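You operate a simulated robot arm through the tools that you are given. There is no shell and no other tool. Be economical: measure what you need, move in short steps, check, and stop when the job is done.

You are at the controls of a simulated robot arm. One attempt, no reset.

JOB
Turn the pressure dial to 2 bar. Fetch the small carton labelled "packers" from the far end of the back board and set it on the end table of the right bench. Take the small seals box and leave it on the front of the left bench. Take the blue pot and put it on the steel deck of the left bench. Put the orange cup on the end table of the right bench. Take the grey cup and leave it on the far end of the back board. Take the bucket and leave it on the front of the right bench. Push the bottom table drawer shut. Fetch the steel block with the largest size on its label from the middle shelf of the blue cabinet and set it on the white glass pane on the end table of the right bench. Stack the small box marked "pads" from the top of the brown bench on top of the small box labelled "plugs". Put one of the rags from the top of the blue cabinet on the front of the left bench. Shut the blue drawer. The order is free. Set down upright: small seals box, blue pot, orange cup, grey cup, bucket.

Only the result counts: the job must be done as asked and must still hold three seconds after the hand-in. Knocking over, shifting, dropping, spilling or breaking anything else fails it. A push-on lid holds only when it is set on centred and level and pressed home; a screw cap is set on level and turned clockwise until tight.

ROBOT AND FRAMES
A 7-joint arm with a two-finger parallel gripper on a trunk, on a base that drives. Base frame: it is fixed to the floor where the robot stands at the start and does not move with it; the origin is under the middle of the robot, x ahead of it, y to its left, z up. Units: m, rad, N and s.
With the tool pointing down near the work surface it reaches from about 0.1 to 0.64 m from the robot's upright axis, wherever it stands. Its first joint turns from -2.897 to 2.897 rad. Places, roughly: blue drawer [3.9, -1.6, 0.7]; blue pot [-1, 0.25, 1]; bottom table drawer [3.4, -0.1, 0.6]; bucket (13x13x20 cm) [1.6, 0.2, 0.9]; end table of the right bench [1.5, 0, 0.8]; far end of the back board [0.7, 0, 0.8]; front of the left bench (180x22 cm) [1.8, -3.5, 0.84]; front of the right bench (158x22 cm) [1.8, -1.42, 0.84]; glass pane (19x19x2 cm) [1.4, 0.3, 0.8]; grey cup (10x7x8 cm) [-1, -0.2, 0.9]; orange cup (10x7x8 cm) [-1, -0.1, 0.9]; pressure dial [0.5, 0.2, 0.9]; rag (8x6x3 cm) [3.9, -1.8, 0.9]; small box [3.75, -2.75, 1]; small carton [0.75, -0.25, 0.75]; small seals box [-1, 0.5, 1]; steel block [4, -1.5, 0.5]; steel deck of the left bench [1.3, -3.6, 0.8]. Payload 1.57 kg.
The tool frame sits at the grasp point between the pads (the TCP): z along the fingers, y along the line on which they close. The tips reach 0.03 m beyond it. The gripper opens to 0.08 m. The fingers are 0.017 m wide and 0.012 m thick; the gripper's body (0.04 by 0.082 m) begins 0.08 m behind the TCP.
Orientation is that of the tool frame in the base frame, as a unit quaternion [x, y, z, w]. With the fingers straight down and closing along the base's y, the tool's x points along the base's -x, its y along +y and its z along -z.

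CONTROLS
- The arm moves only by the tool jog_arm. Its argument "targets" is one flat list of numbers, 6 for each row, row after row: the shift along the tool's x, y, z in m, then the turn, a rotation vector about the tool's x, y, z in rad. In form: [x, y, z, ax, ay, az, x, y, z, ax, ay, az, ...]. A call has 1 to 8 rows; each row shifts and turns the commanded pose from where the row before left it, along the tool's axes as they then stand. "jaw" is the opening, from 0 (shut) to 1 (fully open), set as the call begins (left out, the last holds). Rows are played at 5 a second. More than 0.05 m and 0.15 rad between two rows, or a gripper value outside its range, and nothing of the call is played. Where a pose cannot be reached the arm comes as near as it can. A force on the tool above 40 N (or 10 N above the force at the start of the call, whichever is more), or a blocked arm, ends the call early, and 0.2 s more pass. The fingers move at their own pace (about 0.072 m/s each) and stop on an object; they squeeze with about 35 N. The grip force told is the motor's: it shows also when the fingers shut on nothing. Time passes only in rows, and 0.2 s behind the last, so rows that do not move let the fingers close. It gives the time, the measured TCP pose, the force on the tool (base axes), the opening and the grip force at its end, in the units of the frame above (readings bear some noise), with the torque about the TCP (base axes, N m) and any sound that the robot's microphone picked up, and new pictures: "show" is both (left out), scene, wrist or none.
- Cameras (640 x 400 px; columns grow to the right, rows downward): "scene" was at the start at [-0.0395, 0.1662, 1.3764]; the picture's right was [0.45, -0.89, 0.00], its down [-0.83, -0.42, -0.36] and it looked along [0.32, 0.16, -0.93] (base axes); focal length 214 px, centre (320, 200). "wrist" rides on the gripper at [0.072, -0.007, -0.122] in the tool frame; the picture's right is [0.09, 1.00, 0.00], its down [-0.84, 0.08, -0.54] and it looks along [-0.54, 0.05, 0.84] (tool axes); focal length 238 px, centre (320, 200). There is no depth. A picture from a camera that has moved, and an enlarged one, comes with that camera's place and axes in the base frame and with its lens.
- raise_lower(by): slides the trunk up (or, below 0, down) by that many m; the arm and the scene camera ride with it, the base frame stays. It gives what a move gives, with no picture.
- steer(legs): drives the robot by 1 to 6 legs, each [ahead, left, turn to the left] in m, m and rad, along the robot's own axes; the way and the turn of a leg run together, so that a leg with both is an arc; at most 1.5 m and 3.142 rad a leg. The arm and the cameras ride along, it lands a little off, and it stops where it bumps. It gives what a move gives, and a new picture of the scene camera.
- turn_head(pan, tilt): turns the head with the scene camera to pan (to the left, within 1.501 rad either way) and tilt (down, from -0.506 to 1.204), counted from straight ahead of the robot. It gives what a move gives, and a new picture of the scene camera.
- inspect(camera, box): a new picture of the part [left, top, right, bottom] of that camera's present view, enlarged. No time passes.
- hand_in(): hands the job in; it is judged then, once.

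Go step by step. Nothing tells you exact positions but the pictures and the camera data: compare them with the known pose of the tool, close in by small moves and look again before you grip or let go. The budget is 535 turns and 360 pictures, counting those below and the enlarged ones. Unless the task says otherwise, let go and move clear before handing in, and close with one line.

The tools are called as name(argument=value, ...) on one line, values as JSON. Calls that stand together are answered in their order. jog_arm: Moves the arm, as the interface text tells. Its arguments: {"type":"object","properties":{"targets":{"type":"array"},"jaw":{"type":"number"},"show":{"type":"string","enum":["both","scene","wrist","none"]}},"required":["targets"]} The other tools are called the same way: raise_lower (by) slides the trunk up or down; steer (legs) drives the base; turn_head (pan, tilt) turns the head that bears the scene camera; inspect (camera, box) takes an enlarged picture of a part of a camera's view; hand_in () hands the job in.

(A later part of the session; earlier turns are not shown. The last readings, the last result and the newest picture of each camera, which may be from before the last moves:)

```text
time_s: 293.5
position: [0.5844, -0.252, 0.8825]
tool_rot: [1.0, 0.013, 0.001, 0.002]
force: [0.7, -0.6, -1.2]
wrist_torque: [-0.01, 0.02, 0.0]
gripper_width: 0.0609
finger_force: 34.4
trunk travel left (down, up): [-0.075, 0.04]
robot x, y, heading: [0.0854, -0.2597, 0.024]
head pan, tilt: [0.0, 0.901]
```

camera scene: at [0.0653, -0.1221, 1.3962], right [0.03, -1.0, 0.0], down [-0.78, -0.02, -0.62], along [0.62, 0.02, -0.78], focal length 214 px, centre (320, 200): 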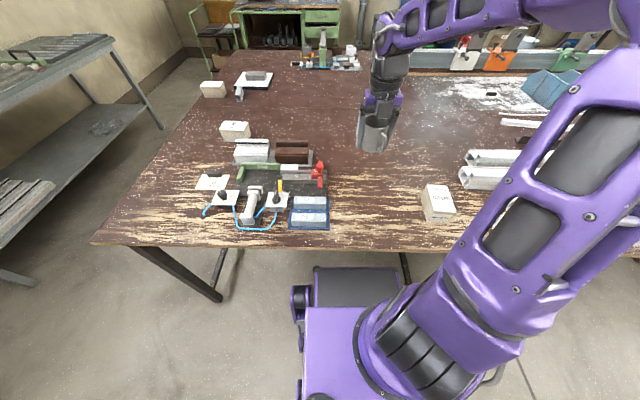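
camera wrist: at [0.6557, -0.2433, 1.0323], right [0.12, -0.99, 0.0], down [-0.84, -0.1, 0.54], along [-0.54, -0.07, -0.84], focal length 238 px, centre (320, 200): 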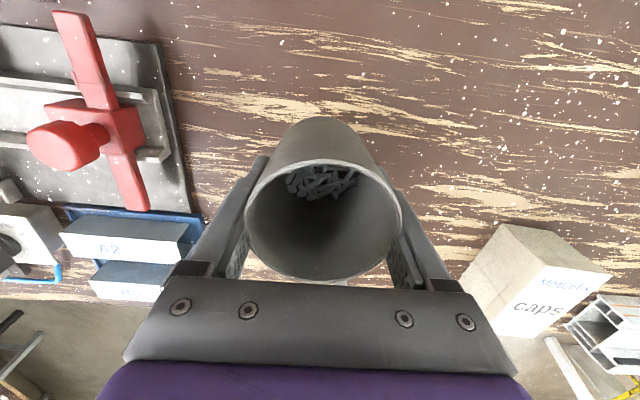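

jog_arm(targets=[0, 0, 0.003, 0, 0, 0], show="none")

jog_arm(targets=[0, 0, 0.003, 0, 0, 0], show="wrist")

```text
time_s: 293.9
position: [0.5847, -0.2521, 0.8795]
tool_rot: [1.0, 0.013, 0.0, 0.003]
force: [0.0, -0.7, -1.9]
wrist_torque: [0.02, 0.0, 0.01]
gripper_width: 0.0608
finger_force: 35.0
trunk travel left (down, up): [-0.075, 0.04]
robot x, y, heading: [0.0802, -0.2645, 0.02]
head pan, tilt: [0.0, 0.901]
```

```text
time_s: 294.3
position: [0.585, -0.2516, 0.8765]
tool_rot: [1.0, 0.012, 0.001, 0.0]
force: [0.5, -0.7, -0.8]
wrist_torque: [0.02, -0.02, 0.0]
gripper_width: 0.0612
finger_force: 35.3
trunk travel left (down, up): [-0.075, 0.04]
robot x, y, heading: [0.0788, -0.2648, 0.03]
head pan, tilt: [0.0, 0.901]
camera wrist: at [0.6564, -0.2435, 0.9979], right [0.12, -0.99, 0.0], down [-0.84, -0.1, 0.54], along [-0.54, -0.07, -0.84], focal length 238 px, centre (320, 200)
```

wrist: 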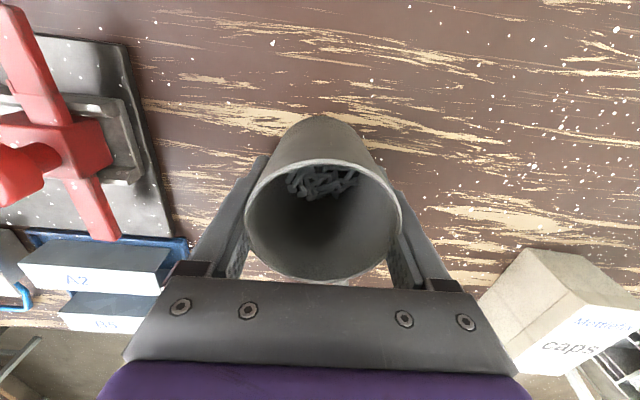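

inspect(camera="scene", box=[320, 100, 440, 175])

jog_arm(targets=[0, 0, 0.003, 0, 0, 0], show="none")

jog_arm(targets=[0, 0, 0.003, 0, 0, 0], show="none")

```text
5.33 times, centred on (380, 138) of scene
camera zoom: at [0.0654, -0.1221, 1.3962], right [0.03, -1.0, 0.0], down [-0.78, -0.02, -0.62], along [0.62, 0.02, -0.78], focal length 1144 px, centre (0, 533)
```

zoom: 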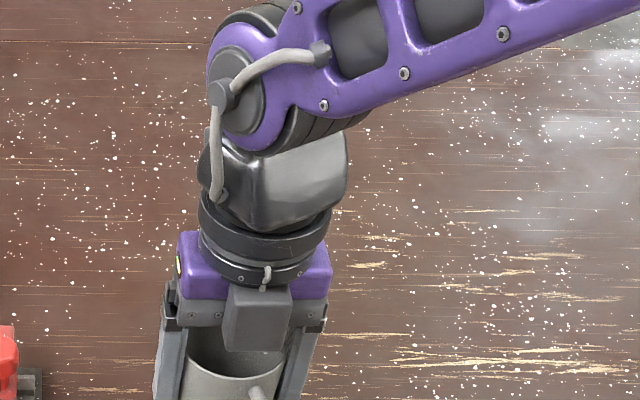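

```text
time_s: 294.7
position: [0.5859, -0.2521, 0.8742]
tool_rot: [1.0, 0.012, 0.001, 0.002]
force: [0.0, 0.0, -0.1]
wrist_torque: [0.02, -0.01, 0.02]
gripper_width: 0.0611
finger_force: 35.6
trunk travel left (down, up): [-0.075, 0.04]
robot x, y, heading: [0.0813, -0.2599, 0.025]
head pan, tilt: [0.0, 0.901]
```

```text
time_s: 295.1
position: [0.5846, -0.252, 0.8704]
tool_rot: [1.0, 0.013, 0.001, 0.001]
force: [0.1, -0.2, -1.0]
wrist_torque: [0.01, -0.02, -0.02]
gripper_width: 0.0611
finger_force: 35.1
trunk travel left (down, up): [-0.075, 0.04]
robot x, y, heading: [0.0846, -0.2625, 0.023]
head pan, tilt: [0.0, 0.901]
```

inspect(camera="scene", box=[330, 130, 430, 200])

```text
5.71 times, centred on (380, 165) of scene
camera zoom: at [0.0654, -0.1221, 1.3962], right [0.03, -1.0, 0.0], down [-0.78, -0.02, -0.62], along [0.62, 0.02, -0.78], focal length 1226 px, centre (-23, 400)
```

zoom: 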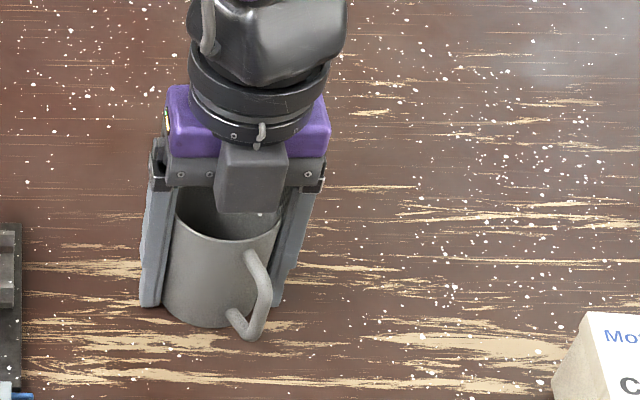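

jog_arm(targets=[0, 0, 0.002, 0, 0, 0], show="none")

jog_arm(targets=[0, 0, 0.002, 0, 0, 0], show="none")

```text
time_s: 295.5
position: [0.5844, -0.252, 0.8705]
tool_rot: [1.0, 0.012, 0.002, 0.002]
force: [-2.8, -1.2, 13.7]
wrist_torque: [0.48, 0.24, 0.08]
gripper_width: 0.0609
finger_force: 35.3
trunk travel left (down, up): [-0.075, 0.04]
robot x, y, heading: [0.0822, -0.267, 0.026]
head pan, tilt: [0.0, 0.901]
```

```text
time_s: 295.9
position: [0.5856, -0.2526, 0.8698]
tool_rot: [1.0, 0.012, 0.004, 0.001]
force: [-6.9, -3.0, 38.7]
wrist_torque: [1.27, 0.52, 0.14]
gripper_width: 0.0609
finger_force: 34.9
trunk travel left (down, up): [-0.075, 0.04]
robot x, y, heading: [0.0827, -0.2645, 0.026]
head pan, tilt: [0.0, 0.901]
```

jog_arm(targets=[0, 0, -0.004, 0, 0, 0], show="none")

jog_arm(targets=[0, 0, 0, 0, 0, 0, 0, 0, 0, 0, 0, 0, 0, 0, -0.015, 0, 0, 0, 0, 0, -0.03, 0, 0, 0, 0, 0, -0.04, 0, 0, 0, 0, 0, -0.05, 0, 0, 0, 0, 0, -0.05, 0, 0, 0], jaw=1, show="wrist")

```text
time_s: 296.3
position: [0.585, -0.2511, 0.8694]
tool_rot: [1.0, 0.011, 0.002, 0.001]
force: [1.9, -0.5, 16.5]
wrist_torque: [0.6, 0.08, 0.01]
gripper_width: 0.061
finger_force: 34.5
trunk travel left (down, up): [-0.075, 0.04]
robot x, y, heading: [0.0853, -0.2637, 0.028]
head pan, tilt: [0.0, 0.901]
```

```text
time_s: 297.9
position: [0.5842, -0.2509, 1.0553]
tool_rot: [1.0, 0.012, 0.001, 0.002]
force: [1.6, 0.0, 0.2]
wrist_torque: [0.02, 0.0, 0.0]
gripper_width: 0.08
finger_force: 0.1
trunk travel left (down, up): [-0.075, 0.04]
robot x, y, heading: [0.0819, -0.2626, 0.023]
head pan, tilt: [0.0, 0.901]
camera wrist: at [0.6569, -0.242, 1.1768], right [0.12, -0.99, 0.0], down [-0.84, -0.1, 0.54], along [-0.54, -0.07, -0.84], focal length 238 px, centre (320, 200)
```

wrist: 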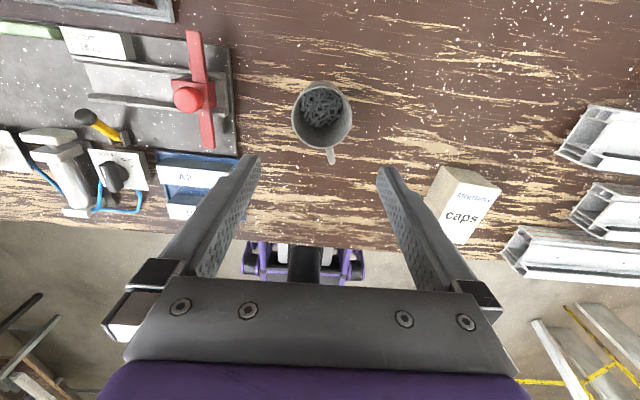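

steer(legs=[[-0.28, 0, 0], [0, 0, 3.116], [0, -0.215, 0], [0.25, 0, 0]])

inspect(camera="wrist", box=[0, 0, 640, 400])

```text
time_s: 311.1
position: [-0.9533, -0.0732, 1.0555]
tool_rot: [-0.013, 1.0, 0.002, -0.002]
force: [-1.1, 0.3, 1.0]
wrist_torque: [0.01, 0.0, 0.01]
gripper_width: 0.08
finger_force: 0.0
trunk travel left (down, up): [-0.075, 0.04]
robot x, y, heading: [-0.4521, -0.0601, -3.114]
head pan, tilt: [0.0, 0.901]
camera scene: at [-0.4328, -0.1991, 1.3962], right [-0.03, 1.0, 0.0], down [0.78, 0.02, -0.62], along [-0.62, -0.02, -0.78], focal length 214 px, centre (320, 200)
```

scene: 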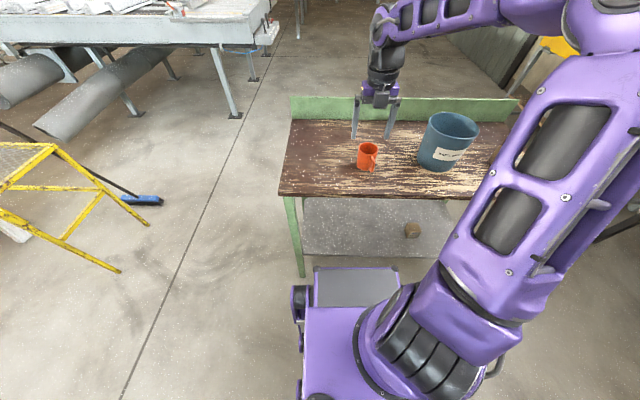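

```text
1.00 times, centred on (320, 200) of wrist (not enlarged: the box is as wide or as high as the picture)
camera zoom: at [-1.0255, -0.083, 1.1767], right [-0.12, 0.99, 0.0], down [0.84, 0.1, 0.54], along [0.54, 0.07, -0.84], focal length 238 px, centre (320, 200)
```

zoom: 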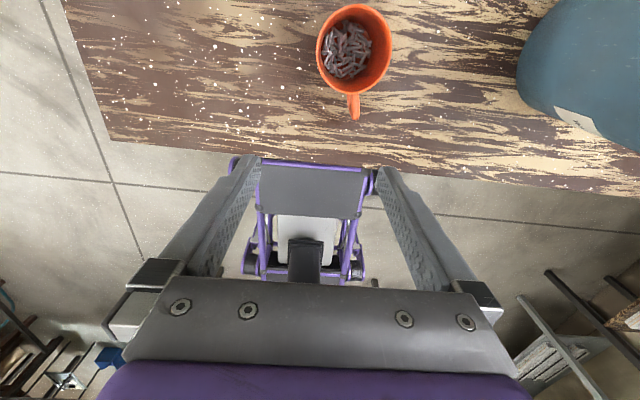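

jog_arm(targets=[0.037, 0.0115, 0.02, 0, 0, 0, 0.037, 0.0115, 0.02, 0, 0, 0, 0, 0, 0.03, 0, 0, 0], show="wrist")

```text
time_s: 311.9
position: [-1.03, -0.0536, 0.9864]
tool_rot: [-0.013, 1.0, 0.002, -0.001]
force: [0.3, -0.6, -1.0]
wrist_torque: [0.01, 0.0, 0.04]
gripper_width: 0.08
finger_force: 0.0
trunk travel left (down, up): [-0.075, 0.04]
robot x, y, heading: [-0.452, -0.0598, -3.115]
head pan, tilt: [0.0, 0.901]
camera wrist: at [-1.1015, -0.0619, 1.1067], right [-0.12, 0.99, 0.0], down [0.84, 0.1, 0.54], along [0.54, 0.07, -0.84], focal length 238 px, centre (320, 200)
```

wrist: 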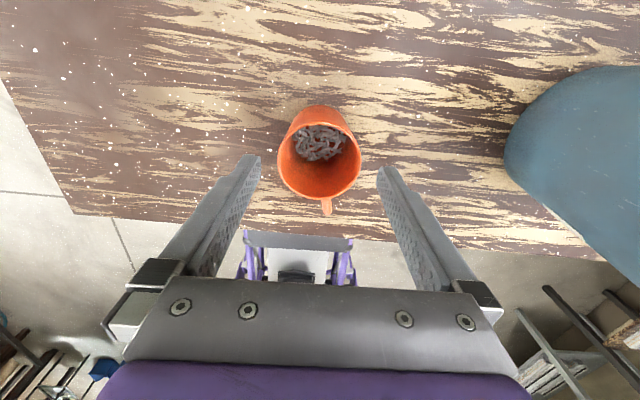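

jog_arm(targets=[-0.001, 0.0005, 0.03, 0, 0, 0, 0, 0, 0.025, 0, 0, 0, 0, 0, 0.025, 0, 0, 0, 0, 0, 0.01, 0, 0, 0], show="wrist")

```text
time_s: 312.9
position: [-1.0293, -0.0513, 0.8936]
tool_rot: [-0.014, 1.0, 0.002, -0.002]
force: [0.4, 0.3, -0.3]
wrist_torque: [-0.02, 0.0, 0.02]
gripper_width: 0.0799
finger_force: 0.1
trunk travel left (down, up): [-0.075, 0.04]
robot x, y, heading: [-0.4537, -0.06, -3.116]
head pan, tilt: [0.0, 0.901]
camera wrist: at [-1.1003, -0.0603, 1.0162], right [-0.12, 0.99, 0.0], down [0.84, 0.1, 0.54], along [0.54, 0.07, -0.84], focal length 238 px, centre (320, 200)
```

wrist: 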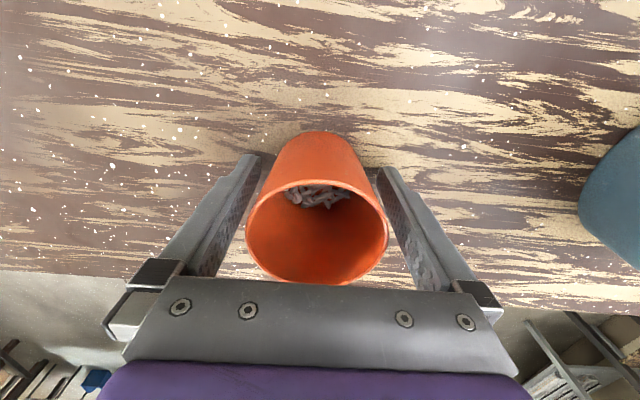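

Centred. Close and lift slowly.

jog_arm(targets=[0, 0, 0, 0, 0, 0, 0, 0, 0, 0, 0, 0, 0, 0, 0, 0, 0, 0, 0, 0, 0, 0, 0, 0], jaw=0, show="none")

jog_arm(targets=[0, 0, -0.003, 0, 0, 0, 0, 0, -0.004, 0, 0, 0, 0, 0, -0.006, 0, 0, 0, 0, 0, -0.01, 0, 0, 0, 0, 0, -0.015, 0, 0, 0, 0, 0, -0.02, 0, 0, 0, 0, 0, -0.025, 0, 0, 0, 0, 0, -0.03, 0, 0, 0], show="wrist")

```text
time_s: 313.9
position: [-1.0288, -0.0512, 0.8943]
tool_rot: [-0.013, 1.0, 0.002, 0.0]
force: [-0.8, -0.2, -0.8]
wrist_torque: [-0.01, -0.01, 0.04]
gripper_width: 0.0627
finger_force: 34.8
trunk travel left (down, up): [-0.075, 0.04]
robot x, y, heading: [-0.4557, -0.0602, -3.117]
head pan, tilt: [0.0, 0.901]
```

```text
time_s: 315.7
position: [-1.029, -0.0505, 1.0087]
tool_rot: [-0.014, 1.0, 0.002, -0.001]
force: [-0.3, -0.8, -2.1]
wrist_torque: [0.02, -0.01, 0.0]
gripper_width: 0.0624
finger_force: 35.4
trunk travel left (down, up): [-0.075, 0.04]
robot x, y, heading: [-0.4528, -0.0582, -3.114]
head pan, tilt: [0.0, 0.901]
camera wrist: at [-1.0997, -0.0608, 1.1297], right [-0.12, 0.99, 0.0], down [0.84, 0.1, 0.54], along [0.54, 0.07, -0.84], focal length 238 px, centre (320, 200)
```

wrist: 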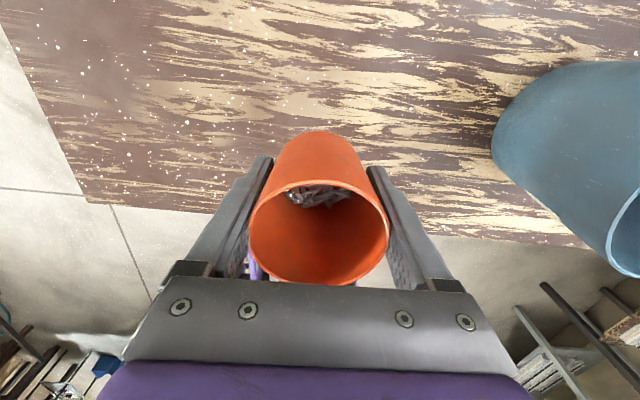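

jog_arm(targets=[-0.025, 0, -0.012, 0, 0, 0, -0.035, 0, -0.015, 0, 0, 0, -0.035, 0, -0.015, 0, 0, 0, -0.01, 0, -0.005, 0, 0, 0], show="none")

steer(legs=[[-0.25, 0, 0], [0, 0, 3.114], [0, 1.03, 0], [1.4, 0, 0], [0.4, 0, 0], [0, 0, -1.571]])

```text
time_s: 316.7
position: [-0.9214, -0.0493, 1.0545]
tool_rot: [-0.014, 1.0, 0.002, -0.001]
force: [-0.1, 0.4, -1.2]
wrist_torque: [0.0, 0.01, 0.02]
gripper_width: 0.0626
finger_force: 35.4
trunk travel left (down, up): [-0.075, 0.04]
robot x, y, heading: [-0.4535, -0.0632, -3.111]
head pan, tilt: [0.0, 0.901]
```

```text
time_s: 348.4
position: [1.5652, 0.5231, 1.0553]
tool_rot: [0.712, -0.702, 0.0, 0.003]
force: [-0.2, 0.8, -1.1]
wrist_torque: [-0.05, 0.01, -0.01]
gripper_width: 0.0613
finger_force: 34.8
trunk travel left (down, up): [-0.075, 0.04]
robot x, y, heading: [1.5822, 0.9951, -1.555]
head pan, tilt: [0.0, 0.901]
camera scene: at [1.7226, 1.0114, 1.3962], right [-1.0, -0.02, 0.0], down [-0.01, 0.78, -0.62], along [0.01, -0.62, -0.78], focal length 214 px, centre (320, 200)
```

scene: 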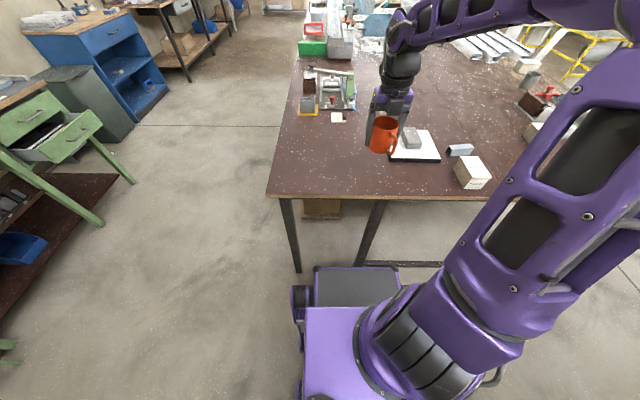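

jog_arm(targets=[0.04, -0.0117, 0, 0, 0, 0, 0.04, -0.0117, 0, 0, 0, 0, 0.04, -0.0117, 0, 0, 0, 0, 0, 0, 0.04, 0, 0, 0, 0, 0, 0.04, 0, 0, 0, 0, 0, 0.04, 0, 0, 0, 0, 0, 0.04, 0, 0, 0], show="wrist")

jog_arm(targets=[0, 0, 0.01, 0, 0, 0, 0, 0, 0.005, 0, 0, 0, 0, 0, 0.004, 0, 0, 0], show="none")

```text
time_s: 350.0
position: [1.6018, 0.4018, 0.8952]
tool_rot: [0.712, -0.702, 0.001, 0.002]
force: [-0.5, 0.0, -1.0]
wrist_torque: [-0.04, -0.02, -0.03]
gripper_width: 0.0614
finger_force: 35.2
trunk travel left (down, up): [-0.075, 0.04]
robot x, y, heading: [1.5846, 0.9969, -1.552]
head pan, tilt: [0.0, 0.901]
camera wrist: at [1.61, 0.3304, 1.0172], right [-0.99, -0.11, 0.0], down [-0.09, 0.84, 0.54], along [-0.06, 0.54, -0.84], focal length 238 px, centre (320, 200)
```

wrist: 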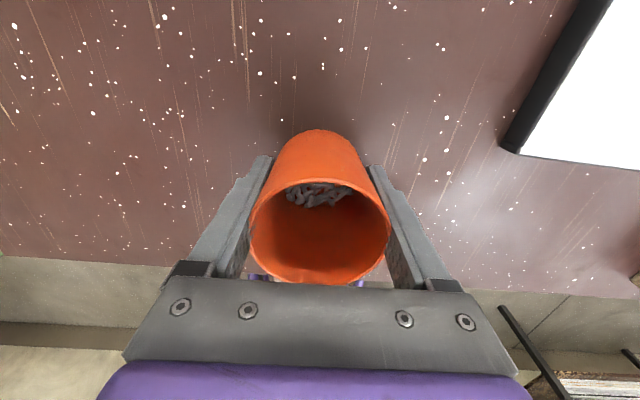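

```text
time_s: 350.8
position: [1.603, 0.4033, 0.8759]
tool_rot: [0.713, -0.701, 0.0, 0.003]
force: [-0.2, -0.2, -1.3]
wrist_torque: [-0.02, -0.01, 0.0]
gripper_width: 0.0614
finger_force: 35.3
trunk travel left (down, up): [-0.075, 0.04]
robot x, y, heading: [1.5828, 0.9931, -1.554]
head pan, tilt: [0.0, 0.901]
```

jog_arm(targets=[0, 0, 0.0025, 0, 0, 0], show="none")

jog_arm(targets=[0, 0, 0.0025, 0, 0, 0], show="none")

```text
time_s: 351.2
position: [1.602, 0.4026, 0.8732]
tool_rot: [0.713, -0.702, 0.0, 0.003]
force: [-0.1, 0.3, -0.8]
wrist_torque: [-0.01, 0.03, -0.01]
gripper_width: 0.0615
finger_force: 35.3
trunk travel left (down, up): [-0.075, 0.04]
robot x, y, heading: [1.5847, 0.9945, -1.56]
head pan, tilt: [0.0, 0.901]
```

```text
time_s: 351.6
position: [1.6024, 0.4023, 0.8743]
tool_rot: [0.713, -0.702, 0.0, 0.003]
force: [-0.5, 1.8, 14.9]
wrist_torque: [0.34, 0.28, -0.04]
gripper_width: 0.0612
finger_force: 35.0
trunk travel left (down, up): [-0.075, 0.04]
robot x, y, heading: [1.5814, 0.9942, -1.553]
head pan, tilt: [0.0, 0.901]
```

Contact made; release and rise.

jog_arm(targets=[0, 0, -0.002, 0, 0, 0], show="none")

jog_arm(targets=[0, 0, 0, 0, 0, 0, 0, 0, 0, 0, 0, 0, 0, 0, -0.015, 0, 0, 0, 0, 0, -0.03, 0, 0, 0, 0, 0, -0.04, 0, 0, 0, 0, 0, -0.05, 0, 0, 0, 0, 0, -0.05, 0, 0, 0, -0.04, 0, 0, 0, 0, 0], jaw=1, show="wrist")

```text
time_s: 352.0
position: [1.6018, 0.4034, 0.8737]
tool_rot: [0.713, -0.702, 0.001, 0.003]
force: [0.4, -1.7, 8.8]
wrist_torque: [0.11, 0.18, -0.03]
gripper_width: 0.061
finger_force: 35.1
trunk travel left (down, up): [-0.075, 0.04]
robot x, y, heading: [1.5839, 0.9947, -1.552]
head pan, tilt: [0.0, 0.901]
```

```text
time_s: 353.8
position: [1.6012, 0.4427, 1.0585]
tool_rot: [0.712, -0.702, -0.001, 0.001]
force: [-0.2, -0.6, -0.2]
wrist_torque: [0.03, -0.01, 0.02]
gripper_width: 0.0799
finger_force: 0.1
trunk travel left (down, up): [-0.075, 0.04]
robot x, y, heading: [1.5807, 0.9953, -1.56]
head pan, tilt: [0.0, 0.901]
camera wrist: at [1.6097, 0.3704, 1.1806], right [-0.99, -0.11, 0.0], down [-0.09, 0.84, 0.54], along [-0.06, 0.54, -0.84], focal length 238 px, centre (320, 200)
```

wrist: 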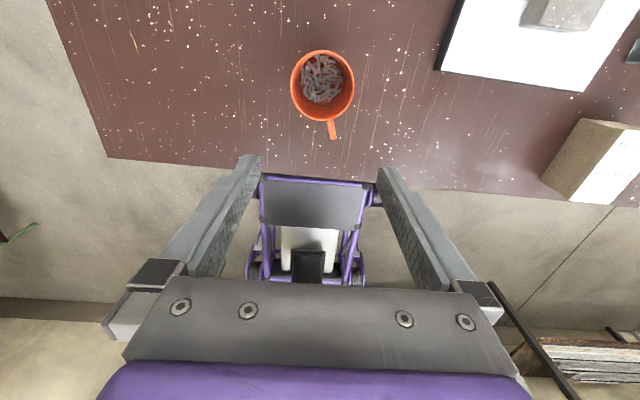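

steer(legs=[[0, 0.9, 0], [1.05, 0, 0], [0, 0, 1.56]])

turn_head(pan=0.2, tilt=0.6)

```text
time_s: 371.6
position: [3.0421, -0.0285, 1.0595]
tool_rot: [1.0, 0.0, 0.001, 0.002]
force: [0.2, -0.1, -0.4]
wrist_torque: [0.01, 0.02, 0.0]
gripper_width: 0.08
finger_force: 0.1
trunk travel left (down, up): [-0.075, 0.04]
robot x, y, heading: [2.49, -0.0413, -0.001]
head pan, tilt: [0.0, 0.901]
camera scene: at [2.4749, 0.102, 1.3962], right [0.0, -1.0, 0.0], down [-0.78, 0.0, -0.62], along [0.62, 0.0, -0.78], focal length 214 px, centre (320, 200)
```

scene: 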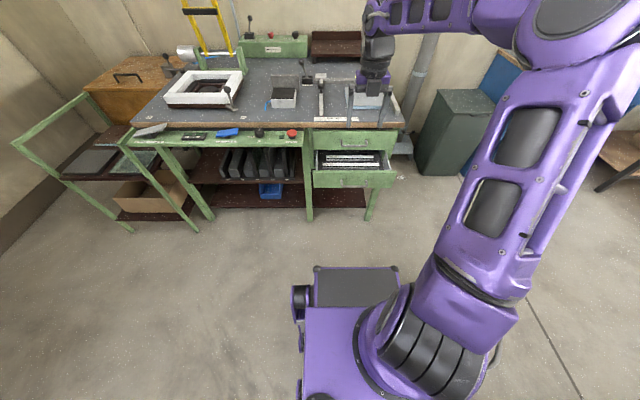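

```text
time_s: 372.4
position: [3.0406, -0.0283, 1.0587]
tool_rot: [1.0, 0.0, 0.001, 0.002]
force: [-0.3, -0.4, -0.3]
wrist_torque: [-0.01, -0.01, -0.01]
gripper_width: 0.0802
finger_force: 0.0
trunk travel left (down, up): [-0.075, 0.04]
robot x, y, heading: [2.4886, -0.038, -0.0]
head pan, tilt: [0.201, 0.6]
camera scene: at [2.486, 0.1196, 1.4209], right [0.2, -0.98, 0.0], down [-0.55, -0.11, -0.82], along [0.81, 0.16, -0.57], focal length 214 px, centre (320, 200)
```

scene: 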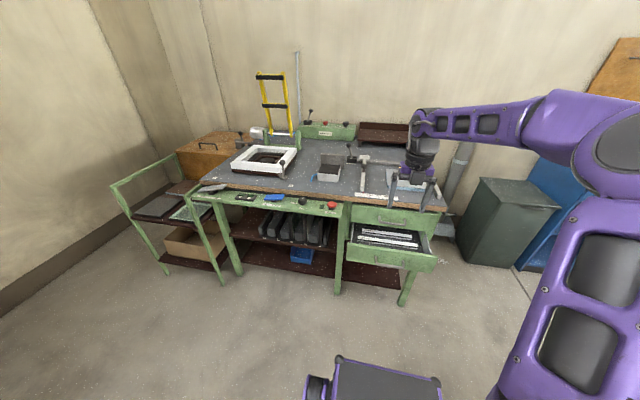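

jog_arm(targets=[0, -0.0085, 0.046, 0, 0.14, 0, -0.0064, -0.0085, 0.0456, 0, 0.14, 0, -0.0127, -0.0085, 0.0442, 0, 0.14, 0, -0.0188, -0.0085, 0.042, 0, 0.14, 0, -0.0244, -0.0085, 0.039, 0, 0.14, 0, -0.0296, -0.0085, 0.0352, 0, 0.14, 0, -0.0343, -0.0085, 0.0307, 0, 0.14, 0, -0.0382, -0.0085, 0.0256, 0, 0.14, 0], jaw=0, show="both")

```text
time_s: 374.2
position: [3.0433, 0.0358, 0.6968]
tool_rot: [0.846, 0.001, 0.533, 0.001]
force: [-0.6, -0.6, 0.3]
wrist_torque: [-0.01, -0.01, 0.0]
gripper_width: 0.0
finger_force: 21.5
out of reach, approached as far as the arm can: row 4
trunk travel left (down, up): [-0.075, 0.04]
robot x, y, heading: [2.4882, -0.0377, -0.0]
head pan, tilt: [0.201, 0.6]
camera scene: at [2.4857, 0.1197, 1.4211], right [0.2, -0.98, 0.0], down [-0.55, -0.11, -0.83], along [0.81, 0.17, -0.56], focal length 214 px, centre (320, 200)
camera wrist: at [2.9636, 0.0431, 0.8146], right [0.04, -1.0, 0.09], down [-0.85, -0.08, -0.52], along [0.53, -0.05, -0.85], focal length 238 px, centre (320, 200)
```

scene: 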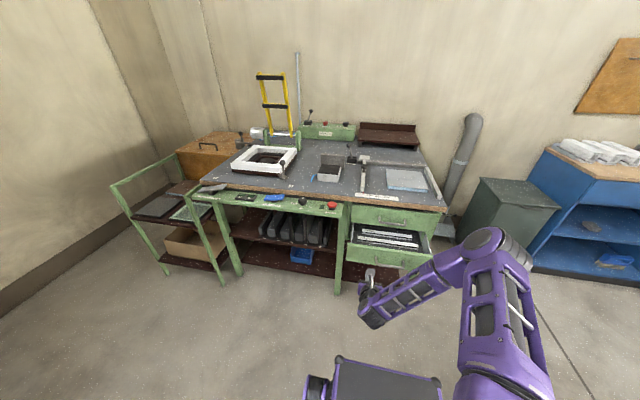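
wrist: 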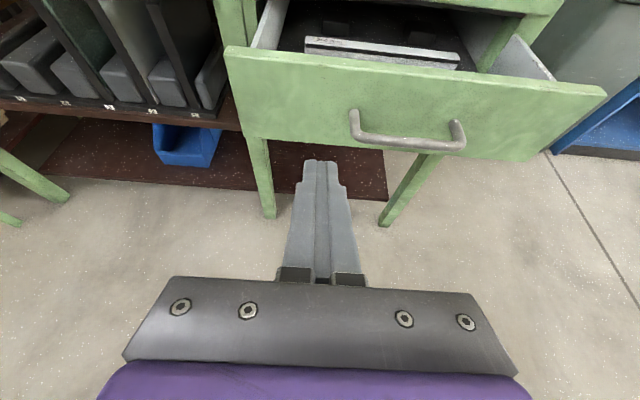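

jog_arm(targets=[-0.022, -0.012, 0.0107, 0, 0, 0, -0.022, -0.012, 0.0107, 0, 0, 0], show="none")

steer(legs=[[0.09, 0, 0]])

inspect(camera="wrist", box=[0, 0, 640, 400])

```text
time_s: 374.8
position: [3.0433, 0.0594, 0.6488]
tool_rot: [0.846, 0.001, 0.533, 0.001]
force: [0.3, 0.1, -0.4]
wrist_torque: [0.0, 0.0, 0.01]
gripper_width: 0.0
finger_force: 21.1
trunk travel left (down, up): [-0.075, 0.04]
robot x, y, heading: [2.4884, -0.0434, -0.004]
head pan, tilt: [0.201, 0.6]
```

```text
time_s: 375.9
position: [3.1325, 0.0606, 0.6473]
tool_rot: [0.847, 0.0, 0.532, 0.003]
force: [0.2, 0.4, 0.2]
wrist_torque: [-0.01, 0.01, 0.04]
gripper_width: 0.0001
finger_force: 20.8
trunk travel left (down, up): [-0.075, 0.04]
robot x, y, heading: [2.5793, -0.035, 0.006]
head pan, tilt: [0.201, 0.6]
camera scene: at [2.5753, 0.1197, 1.421], right [0.2, -0.98, 0.0], down [-0.55, -0.11, -0.83], along [0.81, 0.17, -0.56], focal length 214 px, centre (320, 200)
```

scene: 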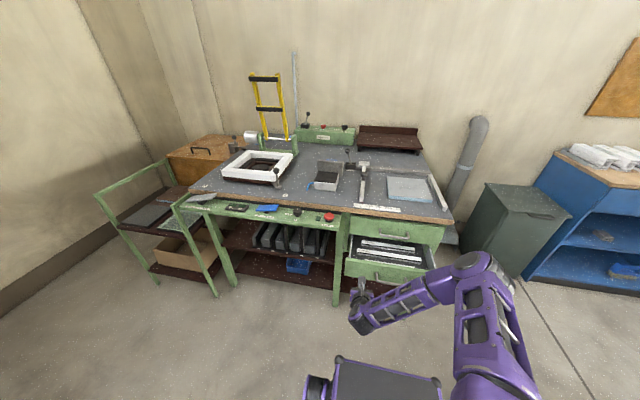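

```text
1.00 times, centred on (320, 200) of wrist (not enlarged: the box is as wide or as high as the picture)
camera zoom: at [3.0532, 0.0671, 0.7649], right [0.04, -1.0, 0.09], down [-0.85, -0.08, -0.52], along [0.52, -0.05, -0.85], focal length 238 px, centre (320, 200)
```

zoom: 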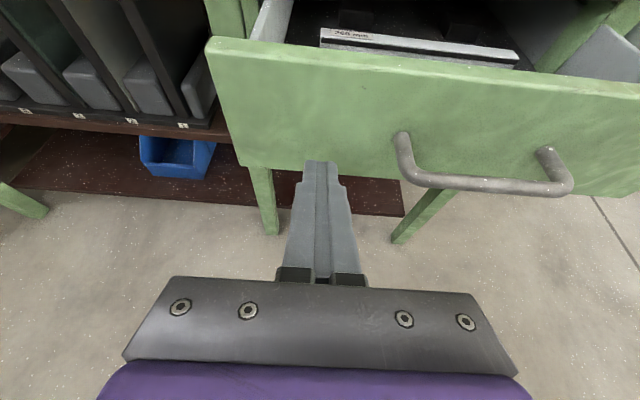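

jog_arm(targets=[0.0177, 0, 0.0137, 0, 0, 0, 0.0087, 0, 0.018, 0, 0, 0, 0.0087, 0, 0.018, 0, 0, 0, 0.0087, 0, 0.018, 0, 0, 0, 0.0087, 0, 0.018, 0, 0, 0, 0.0087, 0, 0.018, 0, 0, 0], show="wrist")

```text
time_s: 377.3
position: [3.2521, 0.0591, 0.6574]
tool_rot: [0.847, 0.0, 0.532, 0.002]
force: [0.3, -0.7, 0.3]
wrist_torque: [0.02, -0.01, -0.01]
gripper_width: 0.0001
finger_force: 21.5
trunk travel left (down, up): [-0.075, 0.04]
robot x, y, heading: [2.5797, -0.0382, 0.002]
head pan, tilt: [0.201, 0.6]
camera wrist: at [3.1738, 0.0663, 0.775], right [0.04, -1.0, 0.09], down [-0.85, -0.08, -0.52], along [0.52, -0.05, -0.85], focal length 238 px, centre (320, 200)
```

wrist: 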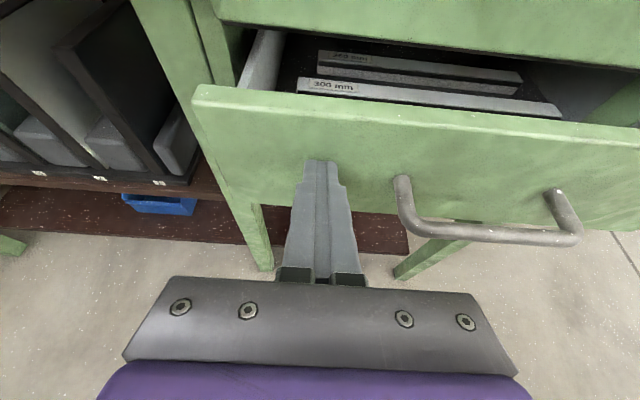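

jog_arm(targets=[0.0087, 0, 0.018, 0, 0, 0, 0.0087, 0, 0.018, 0, 0, 0, 0.0087, 0, 0.018, 0, 0, 0, 0.0087, 0, 0.018, 0, 0, 0], show="wrist")

```text
time_s: 378.2
position: [3.3182, 0.0615, 0.6575]
tool_rot: [0.848, 0.001, 0.53, 0.002]
force: [-8.0, -0.5, 2.0]
wrist_torque: [0.02, -0.06, 0.0]
gripper_width: 0.0002
finger_force: 20.9
trunk travel left (down, up): [-0.075, 0.04]
robot x, y, heading: [2.5747, -0.0394, 0.006]
head pan, tilt: [0.201, 0.6]
stopped in row 4: the force on the tool passed its limit at 184 N (the readings are from after the stop); the commanded pose is now the measured one
camera wrist: at [3.2402, 0.0683, 0.7743], right [0.04, -1.0, 0.09], down [-0.85, -0.08, -0.52], along [0.52, -0.05, -0.85], focal length 238 px, centre (320, 200)
```

wrist: 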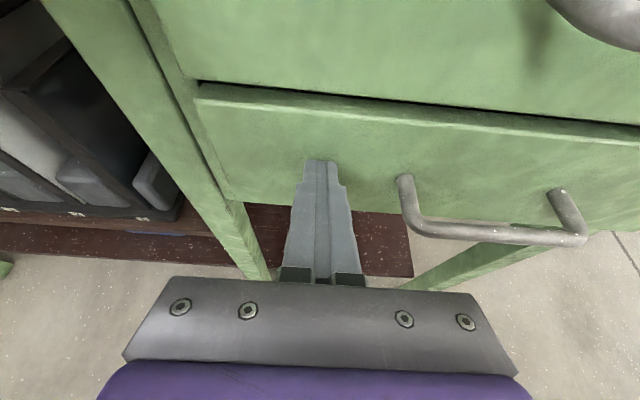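

jog_arm(targets=[-0.0174, 0, -0.036, 0, 0, 0, -0.0174, 0, -0.036, 0, 0, 0, -0.0174, 0, -0.036, 0, 0, 0, 0.02, 0, -0.036, 0, -0.14, 0, 0.02, 0, -0.036, 0, -0.14, 0, 0.015, 0, -0.036, 0, -0.14, 0, 0.01, 0, -0.04, 0, -0.14, 0], jaw=1, show="none")

steer(legs=[[-0.15, 0, 0]])

jog_arm(targets=[0.005, 0, -0.045, 0, -0.14, 0, 0, 0, -0.045, 0, -0.14, 0, 0, 0, -0.045, 0, -0.14, 0, 0, 0, -0.045, 0, -0.14, 0, 0, 0, -0.045, 0, 0, 0], show="none")

```text
time_s: 379.8
position: [3.1207, 0.0617, 0.7993]
tool_rot: [0.961, 0.001, 0.276, 0.002]
force: [0.1, 0.3, -0.6]
wrist_torque: [-0.04, -0.02, -0.01]
gripper_width: 0.08
finger_force: 0.0
trunk travel left (down, up): [-0.075, 0.04]
robot x, y, heading: [2.5777, -0.038, 0.001]
head pan, tilt: [0.201, 0.6]
```

```text
time_s: 381.2
position: [2.9723, 0.0618, 0.8001]
tool_rot: [0.961, -0.001, 0.275, 0.002]
force: [0.0, -0.7, 0.2]
wrist_torque: [0.01, 0.02, 0.0]
gripper_width: 0.0799
finger_force: 0.1
trunk travel left (down, up): [-0.075, 0.04]
robot x, y, heading: [2.4293, -0.0429, 0.003]
head pan, tilt: [0.201, 0.6]
camera scene: at [2.4257, 0.1197, 1.421], right [0.2, -0.98, 0.0], down [-0.55, -0.11, -0.82], along [0.81, 0.16, -0.57], focal length 214 px, centre (320, 200)
```

scene: 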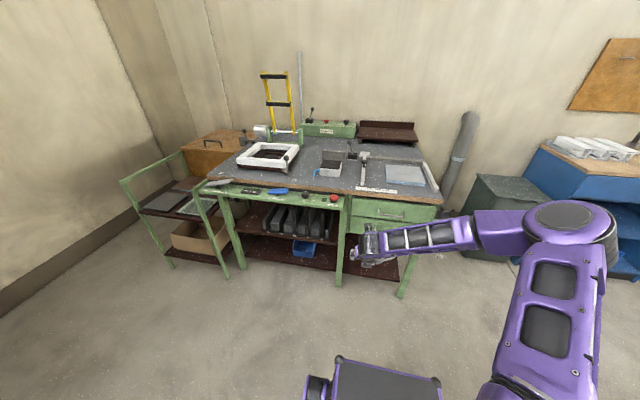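

```text
time_s: 382.4
position: [2.9147, 0.0608, 1.0128]
tool_rot: [1.0, 0.001, -0.001, 0.001]
force: [0.5, -0.3, 0.2]
wrist_torque: [-0.01, 0.02, 0.0]
gripper_width: 0.0799
finger_force: 0.0
trunk travel left (down, up): [-0.075, 0.04]
robot x, y, heading: [2.4302, -0.0386, -0.006]
head pan, tilt: [0.201, 0.6]
```

steer(legs=[[0, -1.5, 0], [0, -0.25, 0], [0.8, 0, 0]])

inspect(camera="wrist", box=[0, 0, 640, 400])

```text
time_s: 403.4
position: [3.7137, -1.6834, 1.0137]
tool_rot: [1.0, -0.001, -0.001, 0.001]
force: [0.5, -0.4, -0.3]
wrist_torque: [0.0, -0.02, 0.02]
gripper_width: 0.08
finger_force: 0.1
trunk travel left (down, up): [-0.075, 0.04]
robot x, y, heading: [3.2274, -1.7873, -0.004]
head pan, tilt: [0.201, 0.6]
camera scene: at [3.2245, -1.6248, 1.421], right [0.2, -0.98, 0.0], down [-0.55, -0.11, -0.83], along [0.81, 0.16, -0.56], focal length 214 px, centre (320, 200)
```

scene: 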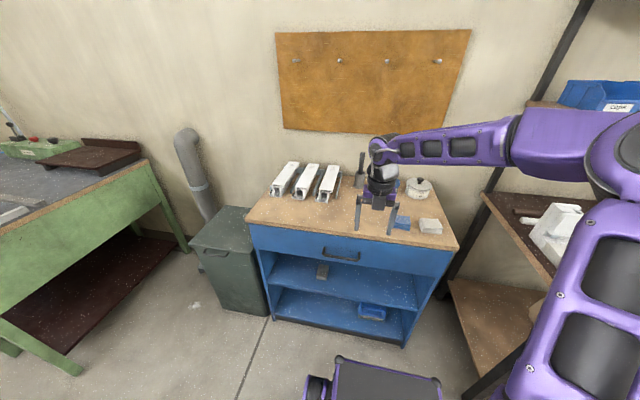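

```text
1.00 times, centred on (320, 200) of wrist (not enlarged: the box is as wide or as high as the picture)
camera zoom: at [3.7857, -1.6766, 1.1347], right [0.09, -1.0, 0.0], down [-0.84, -0.07, 0.54], along [-0.54, -0.05, -0.84], focal length 238 px, centre (320, 200)
```

zoom: 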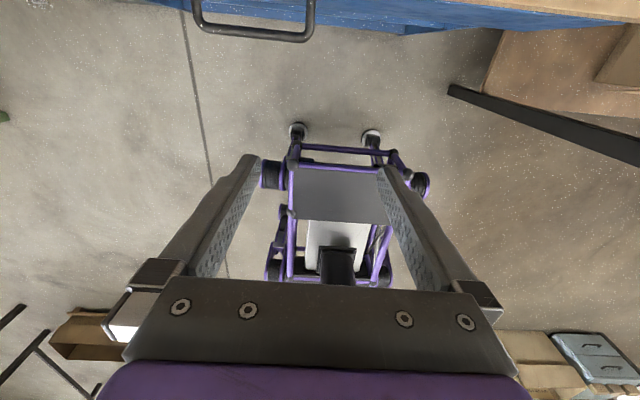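

steer(legs=[[0, -0.1, 0], [0.05, 0, 0]])

jog_arm(targets=[0.04, 0.035, -0.01, 0, 0, 0, 0.04, 0.035, -0.01, 0, 0, 0, 0.03, 0.03, 0, 0, 0, 0], show="both")

```text
time_s: 405.6
position: [3.7623, -1.7849, 1.0136]
tool_rot: [1.0, -0.002, -0.001, 0.003]
force: [-0.6, -0.4, 0.3]
wrist_torque: [-0.02, -0.05, -0.03]
gripper_width: 0.0794
finger_force: 0.1
trunk travel left (down, up): [-0.075, 0.04]
robot x, y, heading: [3.2755, -1.8836, -0.0]
head pan, tilt: [0.201, 0.6]
camera scene: at [3.2737, -1.7263, 1.421], right [0.2, -0.98, 0.0], down [-0.55, -0.11, -0.83], along [0.81, 0.16, -0.56], focal length 214 px, centre (320, 200)
```

scene: 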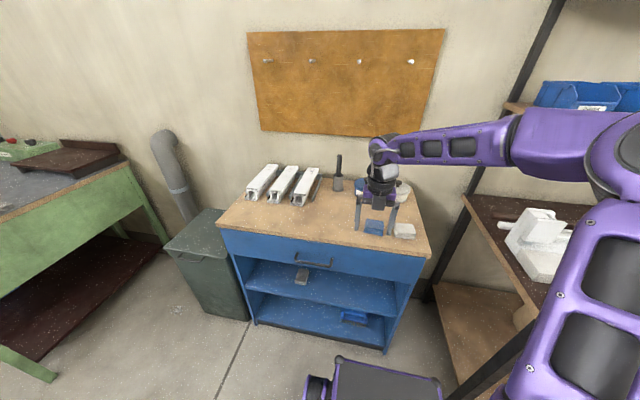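

```text
refused: row 1 steps farther than a row can; nothing moved
```

jog_arm(targets=[0.03, 0.029, 0, 0, 0, 0, 0.03, 0.029, 0, 0, 0, 0, 0.03, 0.029, 0, 0, 0, 0, 0.025, 0.028, 0, 0, 0, 0], show="both")

```text
time_s: 406.6
position: [3.8771, -1.8998, 1.014]
tool_rot: [1.0, -0.001, -0.002, 0.002]
force: [-0.3, -0.1, 0.5]
wrist_torque: [-0.05, -0.05, 0.01]
gripper_width: 0.0802
finger_force: 0.0
trunk travel left (down, up): [-0.075, 0.04]
robot x, y, heading: [3.2785, -1.8815, -0.006]
head pan, tilt: [0.201, 0.6]
camera scene: at [3.2738, -1.7261, 1.421], right [0.2, -0.98, 0.0], down [-0.55, -0.11, -0.83], along [0.81, 0.16, -0.56], focal length 214 px, centre (320, 200)
camera wrist: at [3.9497, -1.8939, 1.1352], right [0.09, -1.0, 0.0], down [-0.84, -0.07, 0.54], along [-0.54, -0.05, -0.84], focal length 238 px, centre (320, 200)
```

scene: 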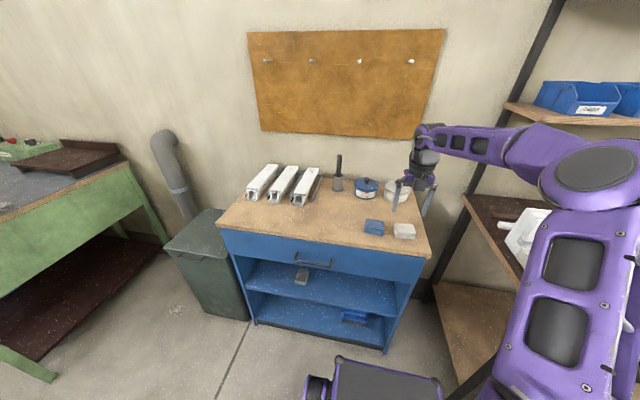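
wrist: 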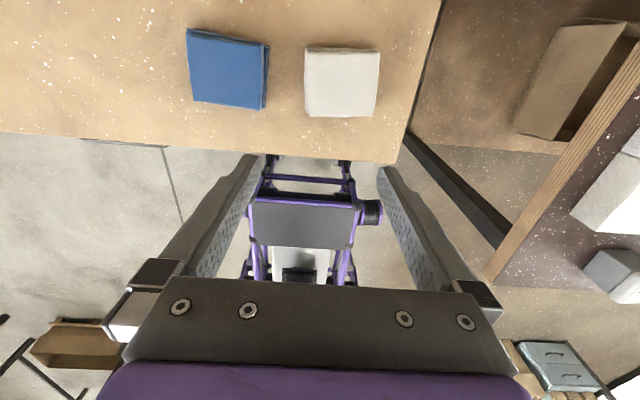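

steer(legs=[[0.05, 0, 0]])

jog_arm(targets=[0, 0, 0, 0, 0, -0.143, 0, 0, 0, 0, 0, -0.143, 0, 0, 0, 0, 0, -0.143, 0, 0, 0, 0, 0, -0.143, 0, 0, 0, 0, 0, -0.143, 0, 0, 0, 0, 0, -0.143], show="none")

jog_arm(targets=[0, 0, 0, 0, 0, -0.143, 0, 0, 0, 0, 0, -0.143, 0, 0, 0, 0, 0, -0.143, 0, 0, 0, 0, 0, -0.143, 0, 0, 0, 0, 0, -0.141], show="wrist")

```text
time_s: 407.5
position: [3.9254, -1.9006, 1.0138]
tool_rot: [1.0, -0.003, -0.001, 0.001]
force: [-0.5, 0.4, -0.3]
wrist_torque: [0.03, -0.02, 0.04]
gripper_width: 0.0801
finger_force: 0.1
trunk travel left (down, up): [-0.075, 0.04]
robot x, y, heading: [3.3266, -1.8865, 0.003]
head pan, tilt: [0.201, 0.6]
camera scene: at [3.323, -1.7263, 1.421], right [0.2, -0.98, 0.0], down [-0.55, -0.11, -0.83], along [0.81, 0.16, -0.56], focal length 214 px, centre (320, 200)
```

scene: 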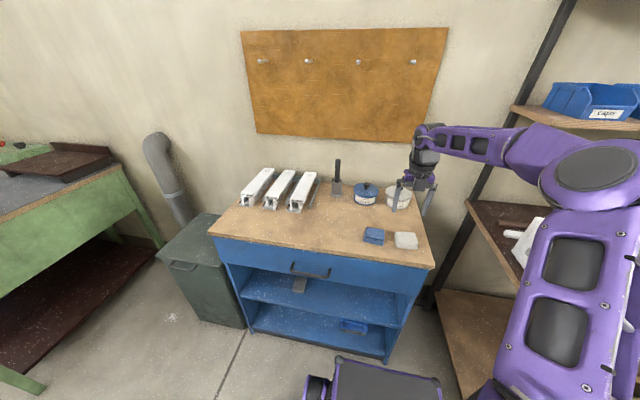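

```text
time_s: 408.9
position: [3.9264, -1.9003, 1.0136]
tool_rot: [0.91, 0.416, -0.001, 0.001]
force: [0.8, 0.3, 0.5]
wrist_torque: [0.0, -0.01, 0.0]
gripper_width: 0.08
finger_force: 0.1
trunk travel left (down, up): [-0.075, 0.04]
robot x, y, heading: [3.3247, -1.8813, 0.0]
head pan, tilt: [0.201, 0.6]
```

```text
time_s: 410.1
position: [3.9274, -1.9007, 1.014]
tool_rot: [0.708, 0.706, -0.002, 0.001]
force: [-0.3, -0.6, 0.6]
wrist_torque: [0.03, 0.01, -0.01]
gripper_width: 0.0801
finger_force: 0.0
trunk travel left (down, up): [-0.075, 0.04]
robot x, y, heading: [3.3231, -1.8829, -0.0]
head pan, tilt: [0.201, 0.6]
camera wrist: at [3.9203, -1.8287, 1.1349], right [1.0, 0.09, 0.0], down [0.08, -0.83, 0.54], along [0.05, -0.54, -0.84], focal length 238 px, centre (320, 200)
```

wrist: 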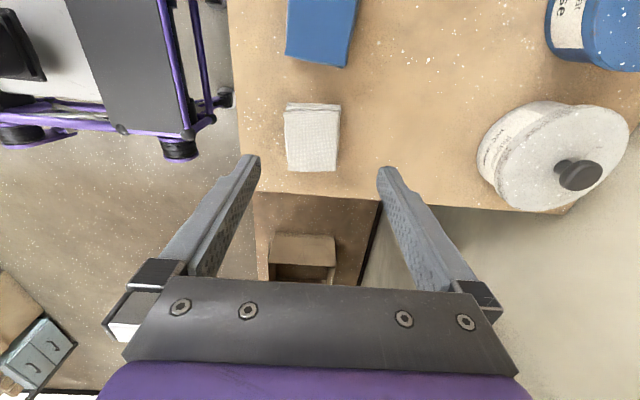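

jog_arm(targets=[-0.017, -0.008, 0.03, 0, 0, 0, 0, 0, 0.04, 0, 0, 0, 0, 0, 0.04, 0, 0, 0], show="wrist")

```text
time_s: 410.9
position: [3.9189, -1.9175, 0.9031]
tool_rot: [0.708, 0.706, -0.001, 0.002]
force: [0.2, 0.6, -0.1]
wrist_torque: [0.01, 0.0, 0.01]
gripper_width: 0.0801
finger_force: 0.1
trunk travel left (down, up): [-0.075, 0.04]
robot x, y, heading: [3.3306, -1.8874, -0.003]
head pan, tilt: [0.201, 0.6]
camera wrist: at [3.9125, -1.8463, 1.0245], right [1.0, 0.09, 0.0], down [0.08, -0.84, 0.54], along [0.05, -0.54, -0.84], focal length 238 px, centre (320, 200)
```

wrist: 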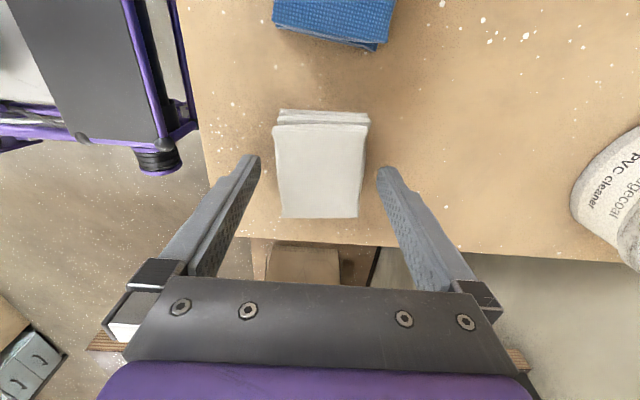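

jog_arm(targets=[0, 0, 0.008, 0, 0, 0, 0, 0, 0.008, 0, 0, 0], show="none")

jog_arm(targets=[0, 0, 0.005, 0, 0, 0], show="wrist")

```text
time_s: 411.5
position: [3.9193, -1.9171, 0.8902]
tool_rot: [0.709, 0.706, 0.0, 0.002]
force: [1.2, -1.3, 14.8]
wrist_torque: [0.07, 0.65, 0.14]
gripper_width: 0.0793
finger_force: 0.0
trunk travel left (down, up): [-0.075, 0.04]
robot x, y, heading: [3.327, -1.8829, 0.001]
head pan, tilt: [0.201, 0.6]
```

```text
time_s: 411.9
position: [3.9181, -1.9171, 0.8901]
tool_rot: [0.708, 0.706, 0.001, 0.005]
force: [-8.3, -0.9, 17.8]
wrist_torque: [0.11, 1.03, 0.1]
gripper_width: 0.0801
finger_force: 0.1
trunk travel left (down, up): [-0.075, 0.04]
robot x, y, heading: [3.3269, -1.8849, -0.001]
head pan, tilt: [0.201, 0.6]
stopped in row 1: the force on the tool passed its limit at 44 N (the readings are from after the stop); the commanded pose is now the measured one
camera wrist: at [3.9116, -1.8463, 1.0113], right [1.0, 0.09, 0.01], down [0.07, -0.83, 0.55], along [0.05, -0.54, -0.84], focal length 238 px, centre (320, 200)
```

wrist: 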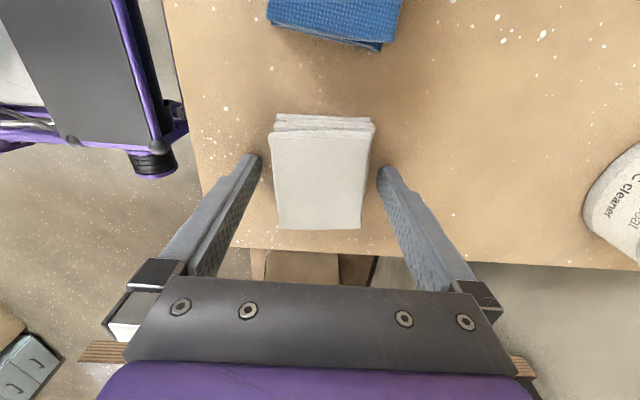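

jog_arm(targets=[0, 0, -0.003, 0, 0, 0, 0, 0, 0, 0, 0, 0, 0, 0, 0, 0, 0, 0, 0, 0, 0, 0, 0, 0], jaw=0, show="none")

jog_arm(targets=[0, 0, -0.003, 0, 0, 0, 0, 0, -0.005, 0, 0, 0, 0, 0, -0.01, 0, 0, 0, 0, 0, -0.02, 0, 0, 0, 0, 0, -0.03, 0, 0, 0, 0, 0, -0.04, 0, 0, 0, 0, 0, -0.04, 0, 0, 0], show="wrist")

```text
time_s: 412.9
position: [3.9198, -1.9179, 0.8912]
tool_rot: [0.709, 0.705, 0.001, 0.004]
force: [0.5, -1.0, 0.4]
wrist_torque: [0.0, 0.03, 0.0]
gripper_width: 0.0577
finger_force: 34.9
trunk travel left (down, up): [-0.075, 0.04]
robot x, y, heading: [3.3277, -1.8845, -0.005]
head pan, tilt: [0.201, 0.6]
```

```text
time_s: 414.5
position: [3.9186, -1.918, 1.0386]
tool_rot: [0.708, 0.706, 0.0, 0.002]
force: [0.1, -0.3, -0.3]
wrist_torque: [-0.01, 0.0, 0.0]
gripper_width: 0.0577
finger_force: 35.2
trunk travel left (down, up): [-0.075, 0.04]
robot x, y, heading: [3.3257, -1.8861, -0.001]
head pan, tilt: [0.201, 0.6]
camera wrist: at [3.9112, -1.8466, 1.1592], right [1.0, 0.09, 0.0], down [0.07, -0.83, 0.55], along [0.05, -0.54, -0.84], focal length 238 px, centre (320, 200)
```

wrist: 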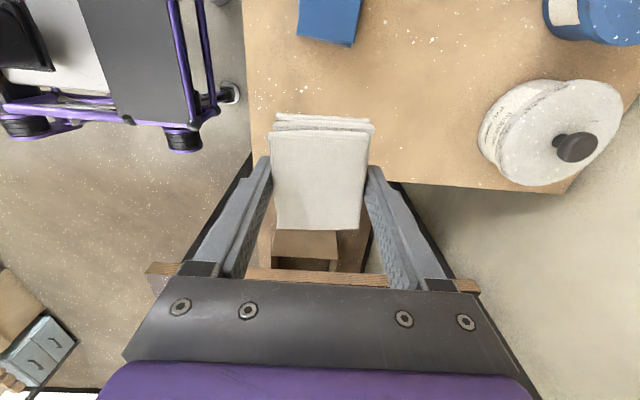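

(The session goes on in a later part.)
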